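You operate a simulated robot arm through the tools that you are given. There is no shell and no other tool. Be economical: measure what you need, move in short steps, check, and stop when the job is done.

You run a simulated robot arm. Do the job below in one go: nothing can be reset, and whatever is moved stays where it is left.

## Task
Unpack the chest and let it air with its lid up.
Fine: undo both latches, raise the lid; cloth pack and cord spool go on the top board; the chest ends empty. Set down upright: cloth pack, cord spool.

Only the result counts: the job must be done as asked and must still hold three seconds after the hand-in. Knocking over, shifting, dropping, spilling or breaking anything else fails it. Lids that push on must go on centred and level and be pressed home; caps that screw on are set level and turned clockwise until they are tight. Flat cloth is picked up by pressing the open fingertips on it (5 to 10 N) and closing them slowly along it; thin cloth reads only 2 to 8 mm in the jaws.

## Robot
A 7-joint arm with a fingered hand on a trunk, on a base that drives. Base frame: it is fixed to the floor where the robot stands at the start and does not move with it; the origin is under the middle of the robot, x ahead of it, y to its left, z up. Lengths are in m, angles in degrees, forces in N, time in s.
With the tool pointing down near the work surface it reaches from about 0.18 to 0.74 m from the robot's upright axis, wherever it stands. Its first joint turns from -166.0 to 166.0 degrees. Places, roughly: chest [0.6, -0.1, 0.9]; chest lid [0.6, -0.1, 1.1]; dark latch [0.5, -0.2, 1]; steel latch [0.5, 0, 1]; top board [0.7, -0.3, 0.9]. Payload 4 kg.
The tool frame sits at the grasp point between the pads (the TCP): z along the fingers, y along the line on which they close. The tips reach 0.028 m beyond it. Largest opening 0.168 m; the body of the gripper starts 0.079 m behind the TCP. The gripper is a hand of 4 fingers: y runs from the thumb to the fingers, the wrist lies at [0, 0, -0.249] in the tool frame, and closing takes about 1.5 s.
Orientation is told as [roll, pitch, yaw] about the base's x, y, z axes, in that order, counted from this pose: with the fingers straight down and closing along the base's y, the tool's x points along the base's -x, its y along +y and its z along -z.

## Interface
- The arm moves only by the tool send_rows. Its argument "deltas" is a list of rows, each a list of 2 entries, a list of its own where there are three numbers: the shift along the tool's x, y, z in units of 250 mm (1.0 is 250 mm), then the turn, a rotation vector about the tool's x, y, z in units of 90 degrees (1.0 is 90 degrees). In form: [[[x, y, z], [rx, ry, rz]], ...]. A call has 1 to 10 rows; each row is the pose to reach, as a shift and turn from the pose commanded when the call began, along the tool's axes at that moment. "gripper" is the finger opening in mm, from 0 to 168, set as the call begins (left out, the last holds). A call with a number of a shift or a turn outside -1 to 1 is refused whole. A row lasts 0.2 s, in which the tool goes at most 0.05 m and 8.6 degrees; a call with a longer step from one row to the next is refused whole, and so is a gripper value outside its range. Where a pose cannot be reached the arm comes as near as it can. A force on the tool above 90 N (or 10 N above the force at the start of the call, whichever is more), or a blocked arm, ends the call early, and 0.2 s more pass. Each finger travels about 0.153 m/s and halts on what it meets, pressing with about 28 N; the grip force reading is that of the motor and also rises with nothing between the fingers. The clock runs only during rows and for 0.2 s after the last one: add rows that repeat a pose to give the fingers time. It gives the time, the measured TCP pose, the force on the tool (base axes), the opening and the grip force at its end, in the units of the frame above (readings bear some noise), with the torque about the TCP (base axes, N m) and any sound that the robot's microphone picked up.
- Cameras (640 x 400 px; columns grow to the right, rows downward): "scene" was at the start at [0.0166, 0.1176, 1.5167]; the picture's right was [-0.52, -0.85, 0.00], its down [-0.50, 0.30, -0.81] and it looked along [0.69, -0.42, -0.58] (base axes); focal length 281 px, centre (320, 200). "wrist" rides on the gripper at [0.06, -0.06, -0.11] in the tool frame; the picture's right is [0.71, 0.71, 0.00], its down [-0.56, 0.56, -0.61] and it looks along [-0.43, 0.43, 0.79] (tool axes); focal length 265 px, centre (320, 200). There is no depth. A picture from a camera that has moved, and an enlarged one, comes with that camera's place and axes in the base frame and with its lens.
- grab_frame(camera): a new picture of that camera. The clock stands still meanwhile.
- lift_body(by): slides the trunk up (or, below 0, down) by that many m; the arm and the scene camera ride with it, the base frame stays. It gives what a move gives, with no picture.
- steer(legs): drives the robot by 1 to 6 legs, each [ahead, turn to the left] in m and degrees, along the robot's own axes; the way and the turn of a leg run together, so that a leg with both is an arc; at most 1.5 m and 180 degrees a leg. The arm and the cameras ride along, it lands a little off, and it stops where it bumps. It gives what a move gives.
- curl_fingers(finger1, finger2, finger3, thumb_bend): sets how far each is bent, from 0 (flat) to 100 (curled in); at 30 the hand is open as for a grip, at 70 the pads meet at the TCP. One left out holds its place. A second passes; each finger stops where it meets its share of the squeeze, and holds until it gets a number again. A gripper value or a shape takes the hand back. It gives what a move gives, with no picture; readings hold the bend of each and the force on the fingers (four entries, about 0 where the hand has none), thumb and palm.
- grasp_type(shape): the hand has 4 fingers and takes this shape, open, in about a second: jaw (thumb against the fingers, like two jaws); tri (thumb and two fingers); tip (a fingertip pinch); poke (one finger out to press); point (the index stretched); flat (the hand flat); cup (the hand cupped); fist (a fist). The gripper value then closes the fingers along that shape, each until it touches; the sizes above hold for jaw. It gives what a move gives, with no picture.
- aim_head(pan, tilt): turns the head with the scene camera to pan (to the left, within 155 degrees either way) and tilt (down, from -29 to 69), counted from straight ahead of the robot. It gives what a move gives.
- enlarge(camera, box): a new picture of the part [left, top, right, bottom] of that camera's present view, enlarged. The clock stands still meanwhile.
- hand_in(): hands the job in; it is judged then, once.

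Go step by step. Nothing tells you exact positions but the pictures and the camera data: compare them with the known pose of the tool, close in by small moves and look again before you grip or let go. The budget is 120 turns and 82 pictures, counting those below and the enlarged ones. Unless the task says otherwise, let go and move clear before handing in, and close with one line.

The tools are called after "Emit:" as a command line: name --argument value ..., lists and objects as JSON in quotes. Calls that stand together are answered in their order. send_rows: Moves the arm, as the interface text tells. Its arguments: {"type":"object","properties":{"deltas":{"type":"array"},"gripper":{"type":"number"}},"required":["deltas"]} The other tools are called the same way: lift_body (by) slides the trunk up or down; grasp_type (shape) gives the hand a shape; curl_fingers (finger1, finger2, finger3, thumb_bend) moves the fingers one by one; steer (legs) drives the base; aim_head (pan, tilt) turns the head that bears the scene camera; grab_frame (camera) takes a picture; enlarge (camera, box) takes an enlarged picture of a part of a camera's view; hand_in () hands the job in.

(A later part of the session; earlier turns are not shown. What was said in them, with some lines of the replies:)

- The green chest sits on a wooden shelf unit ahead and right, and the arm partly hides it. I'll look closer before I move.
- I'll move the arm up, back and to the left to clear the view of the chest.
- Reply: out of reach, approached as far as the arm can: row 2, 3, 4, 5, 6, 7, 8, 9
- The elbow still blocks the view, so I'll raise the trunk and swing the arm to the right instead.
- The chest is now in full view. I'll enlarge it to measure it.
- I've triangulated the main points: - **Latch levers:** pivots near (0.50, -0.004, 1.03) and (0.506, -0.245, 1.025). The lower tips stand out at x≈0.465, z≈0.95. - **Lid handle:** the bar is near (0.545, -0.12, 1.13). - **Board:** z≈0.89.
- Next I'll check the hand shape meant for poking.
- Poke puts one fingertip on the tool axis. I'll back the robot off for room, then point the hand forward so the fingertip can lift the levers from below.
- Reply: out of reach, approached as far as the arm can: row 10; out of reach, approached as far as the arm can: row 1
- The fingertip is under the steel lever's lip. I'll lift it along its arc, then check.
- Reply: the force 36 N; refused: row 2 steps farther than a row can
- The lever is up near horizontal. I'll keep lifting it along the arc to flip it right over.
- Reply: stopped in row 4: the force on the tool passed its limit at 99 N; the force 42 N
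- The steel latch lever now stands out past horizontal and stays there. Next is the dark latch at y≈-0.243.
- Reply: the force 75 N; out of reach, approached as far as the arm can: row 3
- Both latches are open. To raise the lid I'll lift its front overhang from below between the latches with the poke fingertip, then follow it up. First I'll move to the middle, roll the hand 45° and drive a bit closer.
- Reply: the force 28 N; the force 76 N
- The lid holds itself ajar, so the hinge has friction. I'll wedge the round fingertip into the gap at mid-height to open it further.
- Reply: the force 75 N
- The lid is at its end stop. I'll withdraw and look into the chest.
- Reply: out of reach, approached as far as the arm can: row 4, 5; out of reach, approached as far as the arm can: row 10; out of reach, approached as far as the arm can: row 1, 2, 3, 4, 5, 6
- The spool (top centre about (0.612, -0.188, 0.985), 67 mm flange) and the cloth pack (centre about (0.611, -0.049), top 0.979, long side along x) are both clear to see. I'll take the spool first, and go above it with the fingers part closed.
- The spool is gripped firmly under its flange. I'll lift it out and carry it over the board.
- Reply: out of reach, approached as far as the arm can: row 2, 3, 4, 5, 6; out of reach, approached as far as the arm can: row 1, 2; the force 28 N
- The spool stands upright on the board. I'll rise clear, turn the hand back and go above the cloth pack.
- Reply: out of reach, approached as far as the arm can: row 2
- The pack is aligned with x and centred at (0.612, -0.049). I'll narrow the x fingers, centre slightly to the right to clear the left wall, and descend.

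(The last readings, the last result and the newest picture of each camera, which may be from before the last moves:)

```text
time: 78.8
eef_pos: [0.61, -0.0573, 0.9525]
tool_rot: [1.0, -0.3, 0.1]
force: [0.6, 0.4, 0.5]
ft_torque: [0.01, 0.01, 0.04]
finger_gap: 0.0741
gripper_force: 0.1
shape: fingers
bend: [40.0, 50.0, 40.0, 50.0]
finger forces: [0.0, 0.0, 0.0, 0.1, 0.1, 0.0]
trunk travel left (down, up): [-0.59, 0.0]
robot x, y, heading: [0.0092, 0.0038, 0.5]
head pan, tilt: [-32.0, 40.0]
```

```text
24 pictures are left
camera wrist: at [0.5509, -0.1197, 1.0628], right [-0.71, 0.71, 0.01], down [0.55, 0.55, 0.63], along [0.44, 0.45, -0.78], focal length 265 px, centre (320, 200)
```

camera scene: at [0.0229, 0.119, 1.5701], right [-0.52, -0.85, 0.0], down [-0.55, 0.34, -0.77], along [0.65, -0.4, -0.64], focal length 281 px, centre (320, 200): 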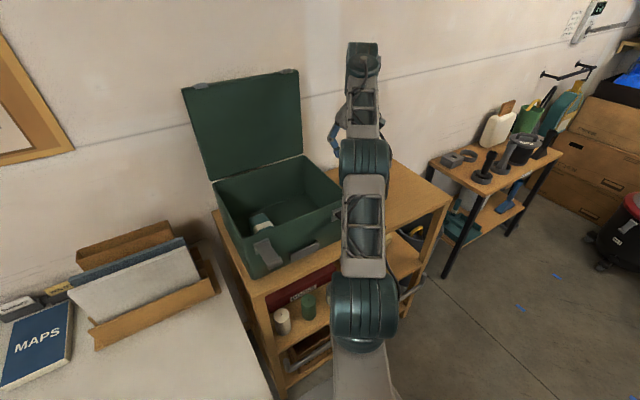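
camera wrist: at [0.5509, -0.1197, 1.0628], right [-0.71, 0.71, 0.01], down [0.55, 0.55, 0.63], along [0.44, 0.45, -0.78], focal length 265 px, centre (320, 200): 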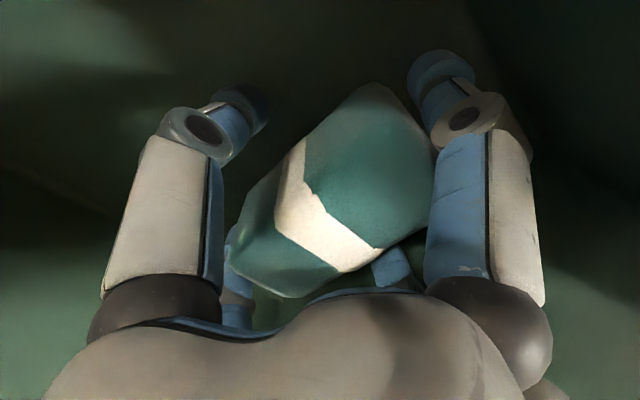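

The pack is between the fingers and nothing is touching. I'll close the thumb and its opposite finger on the width.

Emit:
curl_fingers --finger2 70 --thumb_bend 70

Emit:
curl_fingers --finger1 60 --finger3 60

Emit:
grab_frame --camera "wrist"

```text
time: 79.8
eef_pos: [0.6114, -0.0578, 0.9542]
tool_rot: [0.9, -0.2, 0.1]
force: [0.5, -0.7, -0.1]
ft_torque: [0.05, 0.1, 0.02]
finger_gap: 0.0623
gripper_force: 12.5
shape: fingers
bend: [40.0, 53.0, 39.0, 62.0]
finger forces: [0.0, 10.5, 1.9, 0.0, 12.7, 0.0]
trunk travel left (down, up): [-0.59, 0.0]
robot x, y, heading: [0.007, -0.0027, 0.3]
head pan, tilt: [-32.0, 40.0]
```

```text
time: 80.8
eef_pos: [0.6115, -0.0588, 0.9536]
tool_rot: [0.9, -0.2, 0.1]
force: [0.2, -1.0, 1.9]
ft_torque: [0.07, 0.2, 0.06]
finger_gap: 0.0566
gripper_force: 24.6
shape: fingers
bend: [43.0, 53.0, 40.0, 62.0]
finger forces: [12.6, 10.5, 13.6, 0.1, 13.1, 0.1]
trunk travel left (down, up): [-0.59, 0.0]
robot x, y, heading: [0.009, 0.0023, 0.3]
head pan, tilt: [-32.0, 40.0]
```

```text
23 pictures are left
camera wrist: at [0.5508, -0.1201, 1.0629], right [-0.71, 0.71, 0.01], down [0.55, 0.55, 0.63], along [0.44, 0.45, -0.78], focal length 265 px, centre (320, 200)
```

wrist: 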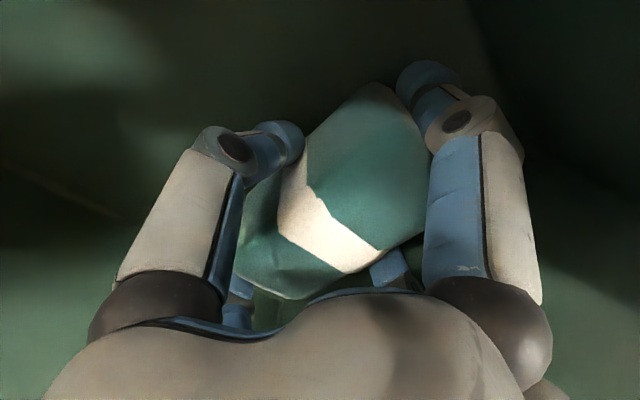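

The pack is held on all four sides at about 12 N each. I'll lift it out slowly and carry it to the right.

Emit:
send_rows --deltas '[[[0, 0, -0.05], [0, 0, 0]], [[0, 0, -0.14], [0, 0, 0]], [[0, 0, -0.26], [0, 0, 0]], [[0, 0, -0.4], [0, 0, 0]], [[0, 0, -0.54], [0, 0, 0]], [[0, 0, -0.68], [0, 0, 0]], [[0, 0, -0.82], [0, 0, 0]], [[0, 0, -0.94], [0, 0, 0]]]'

Emit:
grab_frame --camera "wrist"

```text
time: 82.6
eef_pos: [0.611, -0.0622, 1.1882]
tool_rot: [0.9, -0.1, 0.1]
force: [0.1, -0.1, -1.8]
ft_torque: [-0.02, 0.02, -0.03]
finger_gap: 0.0564
gripper_force: 24.9
shape: fingers
bend: [43.0, 53.0, 40.0, 62.0]
finger forces: [12.3, 10.3, 13.2, 0.0, 13.1, 0.0]
trunk travel left (down, up): [-0.59, 0.0]
robot x, y, heading: [0.012, 0.0006, 0.4]
head pan, tilt: [-32.0, 40.0]
```

```text
22 pictures are left
camera wrist: at [0.5512, -0.1245, 1.298], right [-0.71, 0.71, 0.01], down [0.56, 0.55, 0.62], along [0.44, 0.45, -0.78], focal length 265 px, centre (320, 200)
```

wrist: 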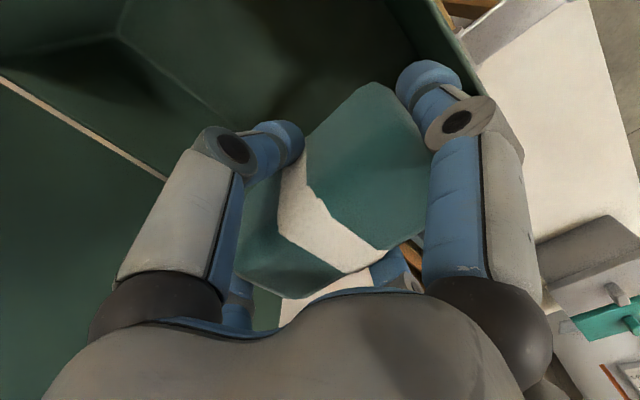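

Emit:
send_rows --deltas '[[[0.05, -0.12, 0], [0, 0, 0]], [[0.1, -0.24, 0], [0, 0, 0]], [[0.16, -0.38, 0], [0, 0, 0]], [[0.22, -0.52, 0], [0, 0, 0]], [[0.28, -0.66, 0], [0, 0, 0]], [[0.34, -0.8, 0], [0, 0, 0]], [[0.4, -0.94, 0], [0, 0, 0]], [[0.42, -1.0, 0], [0, 0, 0]]]'

Emit:
send_rows --deltas '[[[0.04, -0.14, 0.0], [0, 0, 0]], [[0.08, -0.28, 0.03], [0, 0, 0]], [[0.12, -0.42, 0.06], [0, 0, 0]], [[0.14, -0.56, 0.12], [0, 0, 0]], [[0.14, -0.68, 0.22], [0, 0, 0]], [[0.14, -0.7, 0.4], [0, 0, 0]], [[0.14, -0.7, 0.56], [0, 0, 0]]]'

Emit:
grab_frame --camera "wrist"

```text
time: 84.4
eef_pos: [0.5052, -0.3138, 1.1826]
tool_rot: [0.9, -0.3, 0.1]
force: [0.3, -0.1, -2.1]
ft_torque: [0.01, -0.01, 0.03]
finger_gap: 0.0563
gripper_force: 23.9
shape: fingers
bend: [43.0, 53.0, 40.0, 62.0]
finger forces: [11.8, 10.1, 13.0, 0.1, 13.0, 0.0]
trunk travel left (down, up): [-0.59, 0.0]
robot x, y, heading: [0.0075, 0.0012, 0.4]
head pan, tilt: [-32.0, 40.0]
```

```text
time: 86.0
eef_pos: [0.4718, -0.4898, 1.0421]
tool_rot: [0.9, -0.3, -0.1]
force: [0.3, 1.0, -1.5]
ft_torque: [-0.05, -0.02, 0.01]
finger_gap: 0.0563
gripper_force: 23.0
shape: fingers
bend: [43.0, 53.0, 40.0, 62.0]
finger forces: [10.8, 9.6, 12.5, 0.0, 12.9, 0.0]
trunk travel left (down, up): [-0.59, 0.0]
robot x, y, heading: [0.0079, 0.0003, 0.4]
head pan, tilt: [-32.0, 40.0]
```

```text
21 pictures are left
camera wrist: at [0.4111, -0.5525, 1.151], right [-0.71, 0.71, 0.01], down [0.56, 0.55, 0.63], along [0.44, 0.45, -0.78], focal length 265 px, centre (320, 200)
```

wrist: 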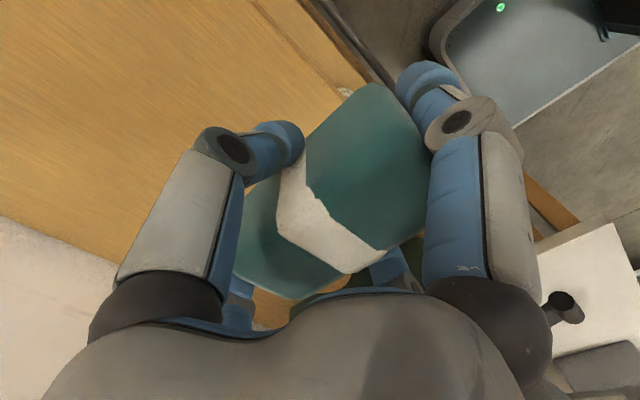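

Emit:
send_rows --deltas '[[[0, 0, 0.1], [0, 0, 0]], [[-0.1, -0.01, 0.14], [0, 0, 0]], [[-0.2, -0.02, 0.14], [0, 0, 0]], [[-0.28, -0.03, 0.16], [0, 0, 0]]]'

Emit:
grab_frame --camera "scene"

Emit:
grab_frame --camera "wrist"

```text
time: 87.0
eef_pos: [0.5437, -0.4934, 1.0014]
tool_rot: [1.0, -0.2, 0.0]
force: [-0.2, 0.2, -1.8]
ft_torque: [-0.02, -0.02, 0.02]
finger_gap: 0.056
gripper_force: 22.4
shape: fingers
bend: [43.0, 53.0, 40.0, 62.0]
finger forces: [10.5, 9.4, 12.3, 0.0, 12.9, 0.0]
trunk travel left (down, up): [-0.59, 0.0]
robot x, y, heading: [0.0052, 0.0024, 0.0]
head pan, tilt: [-32.0, 40.0]
```

```text
20 pictures are left
camera scene: at [0.0235, 0.1185, 1.5751], right [-0.53, -0.85, 0.0], down [-0.55, 0.34, -0.77], along [0.65, -0.4, -0.64], focal length 281 px, centre (320, 200)
```

scene: 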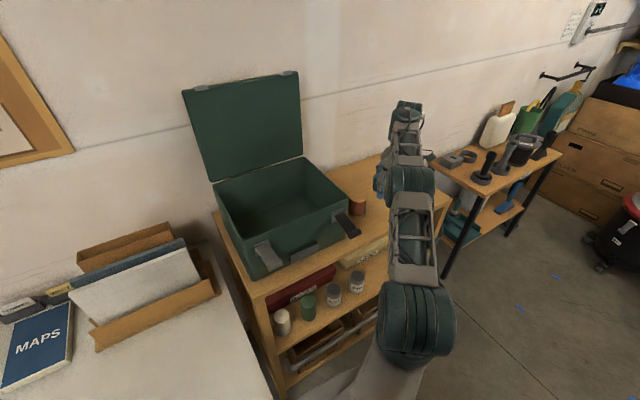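

```text
19 pictures are left
camera wrist: at [0.4838, -0.5548, 1.1104], right [-0.71, 0.71, 0.01], down [0.55, 0.55, 0.63], along [0.44, 0.45, -0.78], focal length 265 px, centre (320, 200)
```

wrist: 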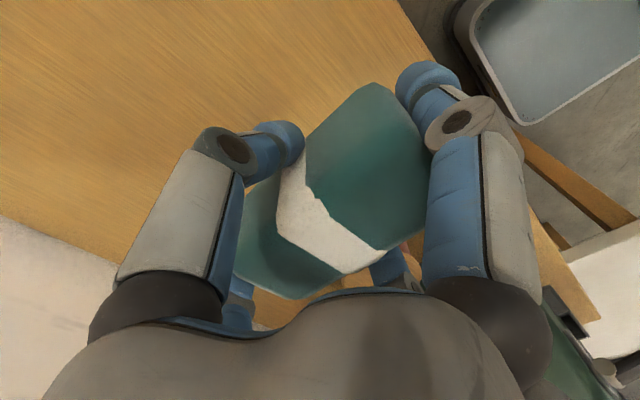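

Emit:
send_rows --deltas '[[[0, 0, 0.08], [0, 0, 0]], [[0, 0, 0.15], [0, 0, 0]], [[0, 0, 0.19], [0, 0, 0]]]'

Emit:
send_rows --deltas '[[[0, 0, 0.015], [0, 0, 0]], [[0, 0, 0.025], [0, 0, 0]]]'

```text
time: 87.8
eef_pos: [0.543, -0.4922, 0.9523]
tool_rot: [0.9, -0.2, 0.0]
force: [0.2, -0.3, -1.9]
ft_torque: [0.02, 0.02, -0.01]
finger_gap: 0.0562
gripper_force: 22.6
shape: fingers
bend: [43.0, 53.0, 40.0, 63.0]
finger forces: [10.4, 9.4, 12.4, 0.0, 12.8, 0.0]
trunk travel left (down, up): [-0.59, 0.0]
robot x, y, heading: [0.0121, 0.0019, 0.4]
head pan, tilt: [-32.0, 40.0]
```

```text
time: 88.4
eef_pos: [0.5433, -0.492, 0.9476]
tool_rot: [0.8, -0.3, 0.0]
force: [1.3, -1.5, -0.1]
ft_torque: [0.0, 0.12, 0.08]
finger_gap: 0.0559
gripper_force: 22.3
shape: fingers
bend: [43.0, 53.0, 40.0, 63.0]
finger forces: [10.4, 9.5, 12.7, 0.1, 12.9, 0.1]
trunk travel left (down, up): [-0.59, 0.0]
robot x, y, heading: [0.0098, 0.0003, 0.4]
head pan, tilt: [-32.0, 40.0]
```

Touchdown is starting: the weight has left the tool. One small further press, then I'll open all the fingers evenly.

Emit:
send_rows --deltas '[[[0, 0, 0.006], [0, 0, 0]], [[0, 0, 0.01], [0, 0, 0]]]'

Emit:
curl_fingers --finger1 34 --finger3 34 --finger2 46 --thumb_bend 46

Emit:
grab_frame --camera "wrist"

```text
time: 89.0
eef_pos: [0.5422, -0.4907, 0.9467]
tool_rot: [0.8, -0.4, 0.0]
force: [5.2, -3.4, 10.1]
ft_torque: [0.27, 0.5, 0.09]
finger_gap: 0.0556
gripper_force: 23.7
shape: fingers
bend: [43.0, 53.0, 40.0, 63.0]
finger forces: [9.6, 10.0, 14.2, 0.1, 13.4, 0.0]
trunk travel left (down, up): [-0.59, 0.0]
robot x, y, heading: [0.0095, -0.0029, 0.5]
head pan, tilt: [-32.0, 40.0]
```

```text
time: 90.0
eef_pos: [0.5421, -0.4907, 0.9441]
tool_rot: [1.0, -0.2, 0.1]
force: [-0.1, 0.3, -0.9]
ft_torque: [-0.01, 0.0, -0.05]
finger_gap: 0.089
gripper_force: 0.0
shape: fingers
bend: [34.0, 46.0, 34.0, 46.0]
finger forces: [0.0, 0.0, 0.1, 0.0, 0.0, 0.0]
trunk travel left (down, up): [-0.59, 0.0]
robot x, y, heading: [0.0106, 0.0025, 0.3]
head pan, tilt: [-32.0, 40.0]
```

```text
18 pictures are left
camera wrist: at [0.4815, -0.5533, 1.0545], right [-0.71, 0.71, 0.01], down [0.55, 0.55, 0.63], along [0.44, 0.45, -0.78], focal length 265 px, centre (320, 200)
```

wrist: 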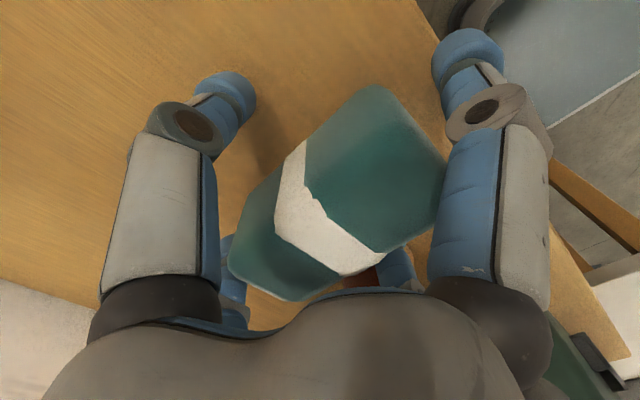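

Emit:
send_rows --deltas '[[[0, 0, -0.08], [0, 0, 0]], [[0, 0, -0.17], [0, 0, 0]], [[0, 0, -0.25], [0, 0, 0]], [[0.01, 0, -0.34], [0, 0, 0]]]'

Emit:
send_rows --deltas '[[[0.06, 0, -0.12], [0, 0, 0]], [[0.18, 0, -0.22], [0, 0, 0]], [[0.34, 0, -0.3], [0, 0, 0]], [[0.5, 0, -0.36], [0, 0, 0]], [[0.66, 0, -0.36], [0, 0, 0]]]'

Emit:
aim_head --pan -28 --tilt 42

Emit:
grab_frame --camera "scene"

Emit:
grab_frame --camera "wrist"

```text
time: 91.0
eef_pos: [0.5385, -0.4929, 1.0293]
tool_rot: [0.9, -0.2, 0.2]
force: [0.1, 0.6, 0.7]
ft_torque: [0.03, 0.03, 0.02]
finger_gap: 0.0887
gripper_force: 0.0
shape: fingers
bend: [34.0, 46.0, 34.0, 46.0]
finger forces: [0.0, 0.0, 0.1, 0.0, 0.0, 0.0]
trunk travel left (down, up): [-0.59, 0.0]
robot x, y, heading: [0.009, 0.0012, 0.6]
head pan, tilt: [-32.0, 40.0]
```

```text
time: 92.2
eef_pos: [0.3692, -0.4933, 1.1196]
tool_rot: [1.0, -0.3, 0.1]
force: [0.2, -0.4, 0.5]
ft_torque: [0.02, -0.03, 0.03]
finger_gap: 0.089
gripper_force: 0.0
shape: fingers
bend: [34.0, 46.0, 34.0, 46.0]
finger forces: [0.0, 0.0, 0.1, 0.0, 0.1, 0.0]
trunk travel left (down, up): [-0.59, 0.0]
robot x, y, heading: [0.007, 0.002, 0.2]
head pan, tilt: [-32.0, 40.0]
```

```text
time: 92.8
eef_pos: [0.3723, -0.4926, 1.1184]
tool_rot: [0.9, -0.2, 0.1]
force: [0.1, -0.6, 0.4]
ft_torque: [0.0, 0.01, -0.01]
finger_gap: 0.0888
gripper_force: 0.1
shape: fingers
bend: [34.0, 46.0, 34.0, 46.0]
finger forces: [0.0, 0.0, 0.0, 0.0, 0.1, 0.0]
trunk travel left (down, up): [-0.59, 0.0]
robot x, y, heading: [0.0093, -0.0011, 0.5]
head pan, tilt: [-28.0, 42.0]
```

```text
17 pictures are left
camera scene: at [0.0241, 0.1243, 1.5722], right [-0.47, -0.89, 0.0], down [-0.59, 0.31, -0.74], along [0.66, -0.35, -0.67], focal length 281 px, centre (320, 200)
```

scene: 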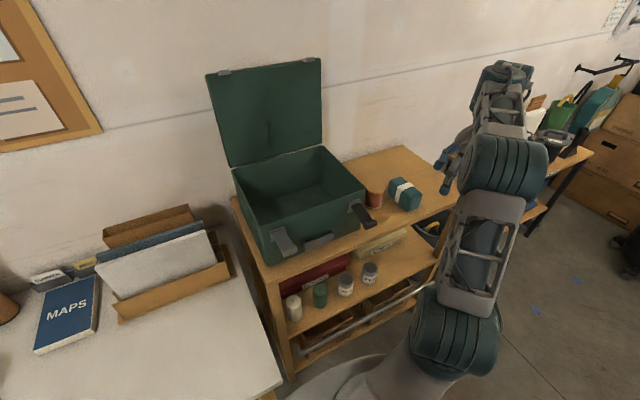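

```text
16 pictures are left
camera wrist: at [0.3114, -0.5547, 1.2291], right [-0.71, 0.71, 0.01], down [0.55, 0.55, 0.63], along [0.44, 0.45, -0.78], focal length 265 px, centre (320, 200)
```

wrist: 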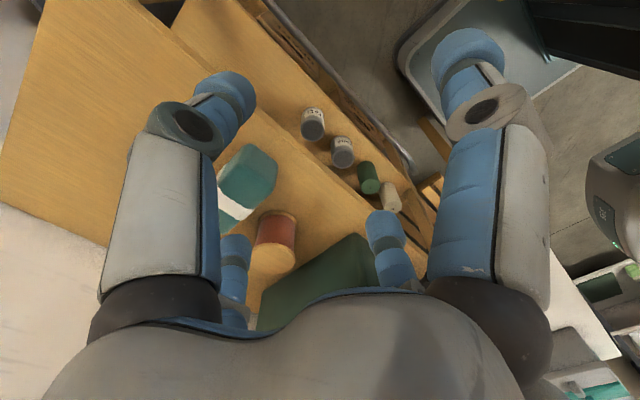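

Both items are on the board. I'll take one enlarged view to confirm the chest is empty, the lid is up and the latches are open.

Emit:
enlarge --camera "scene" --box '[200, 130, 456, 290]'

```text
2.50 times, centred on (328, 210) of scene
camera zoom: at [0.0241, 0.1243, 1.5722], right [-0.47, -0.89, 0.0], down [-0.59, 0.31, -0.74], along [0.66, -0.35, -0.67], focal length 703 px, centre (300, 175)
```

zoom: 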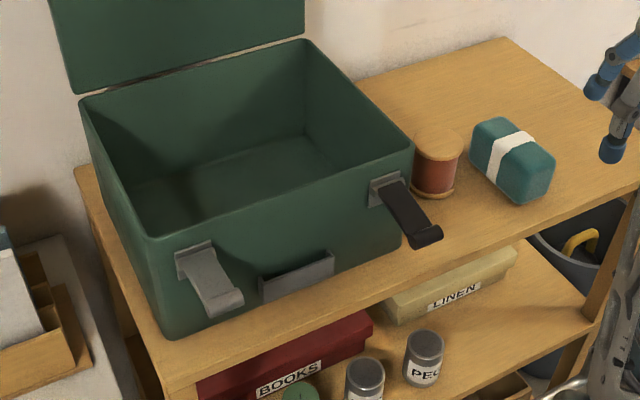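

The chest is empty with its lid up at the stop and both latches open, and the spool and pack stand upright on the board. The hand is clear, so I'm handing in.

Emit:
hand_in

```text
The job is handed in.
```

The job is handed in: both latches are undone, the lid is up at its stop, the chest is empty as far as the camera shows, and the cloth pack and cord spool stand upright on the top board.
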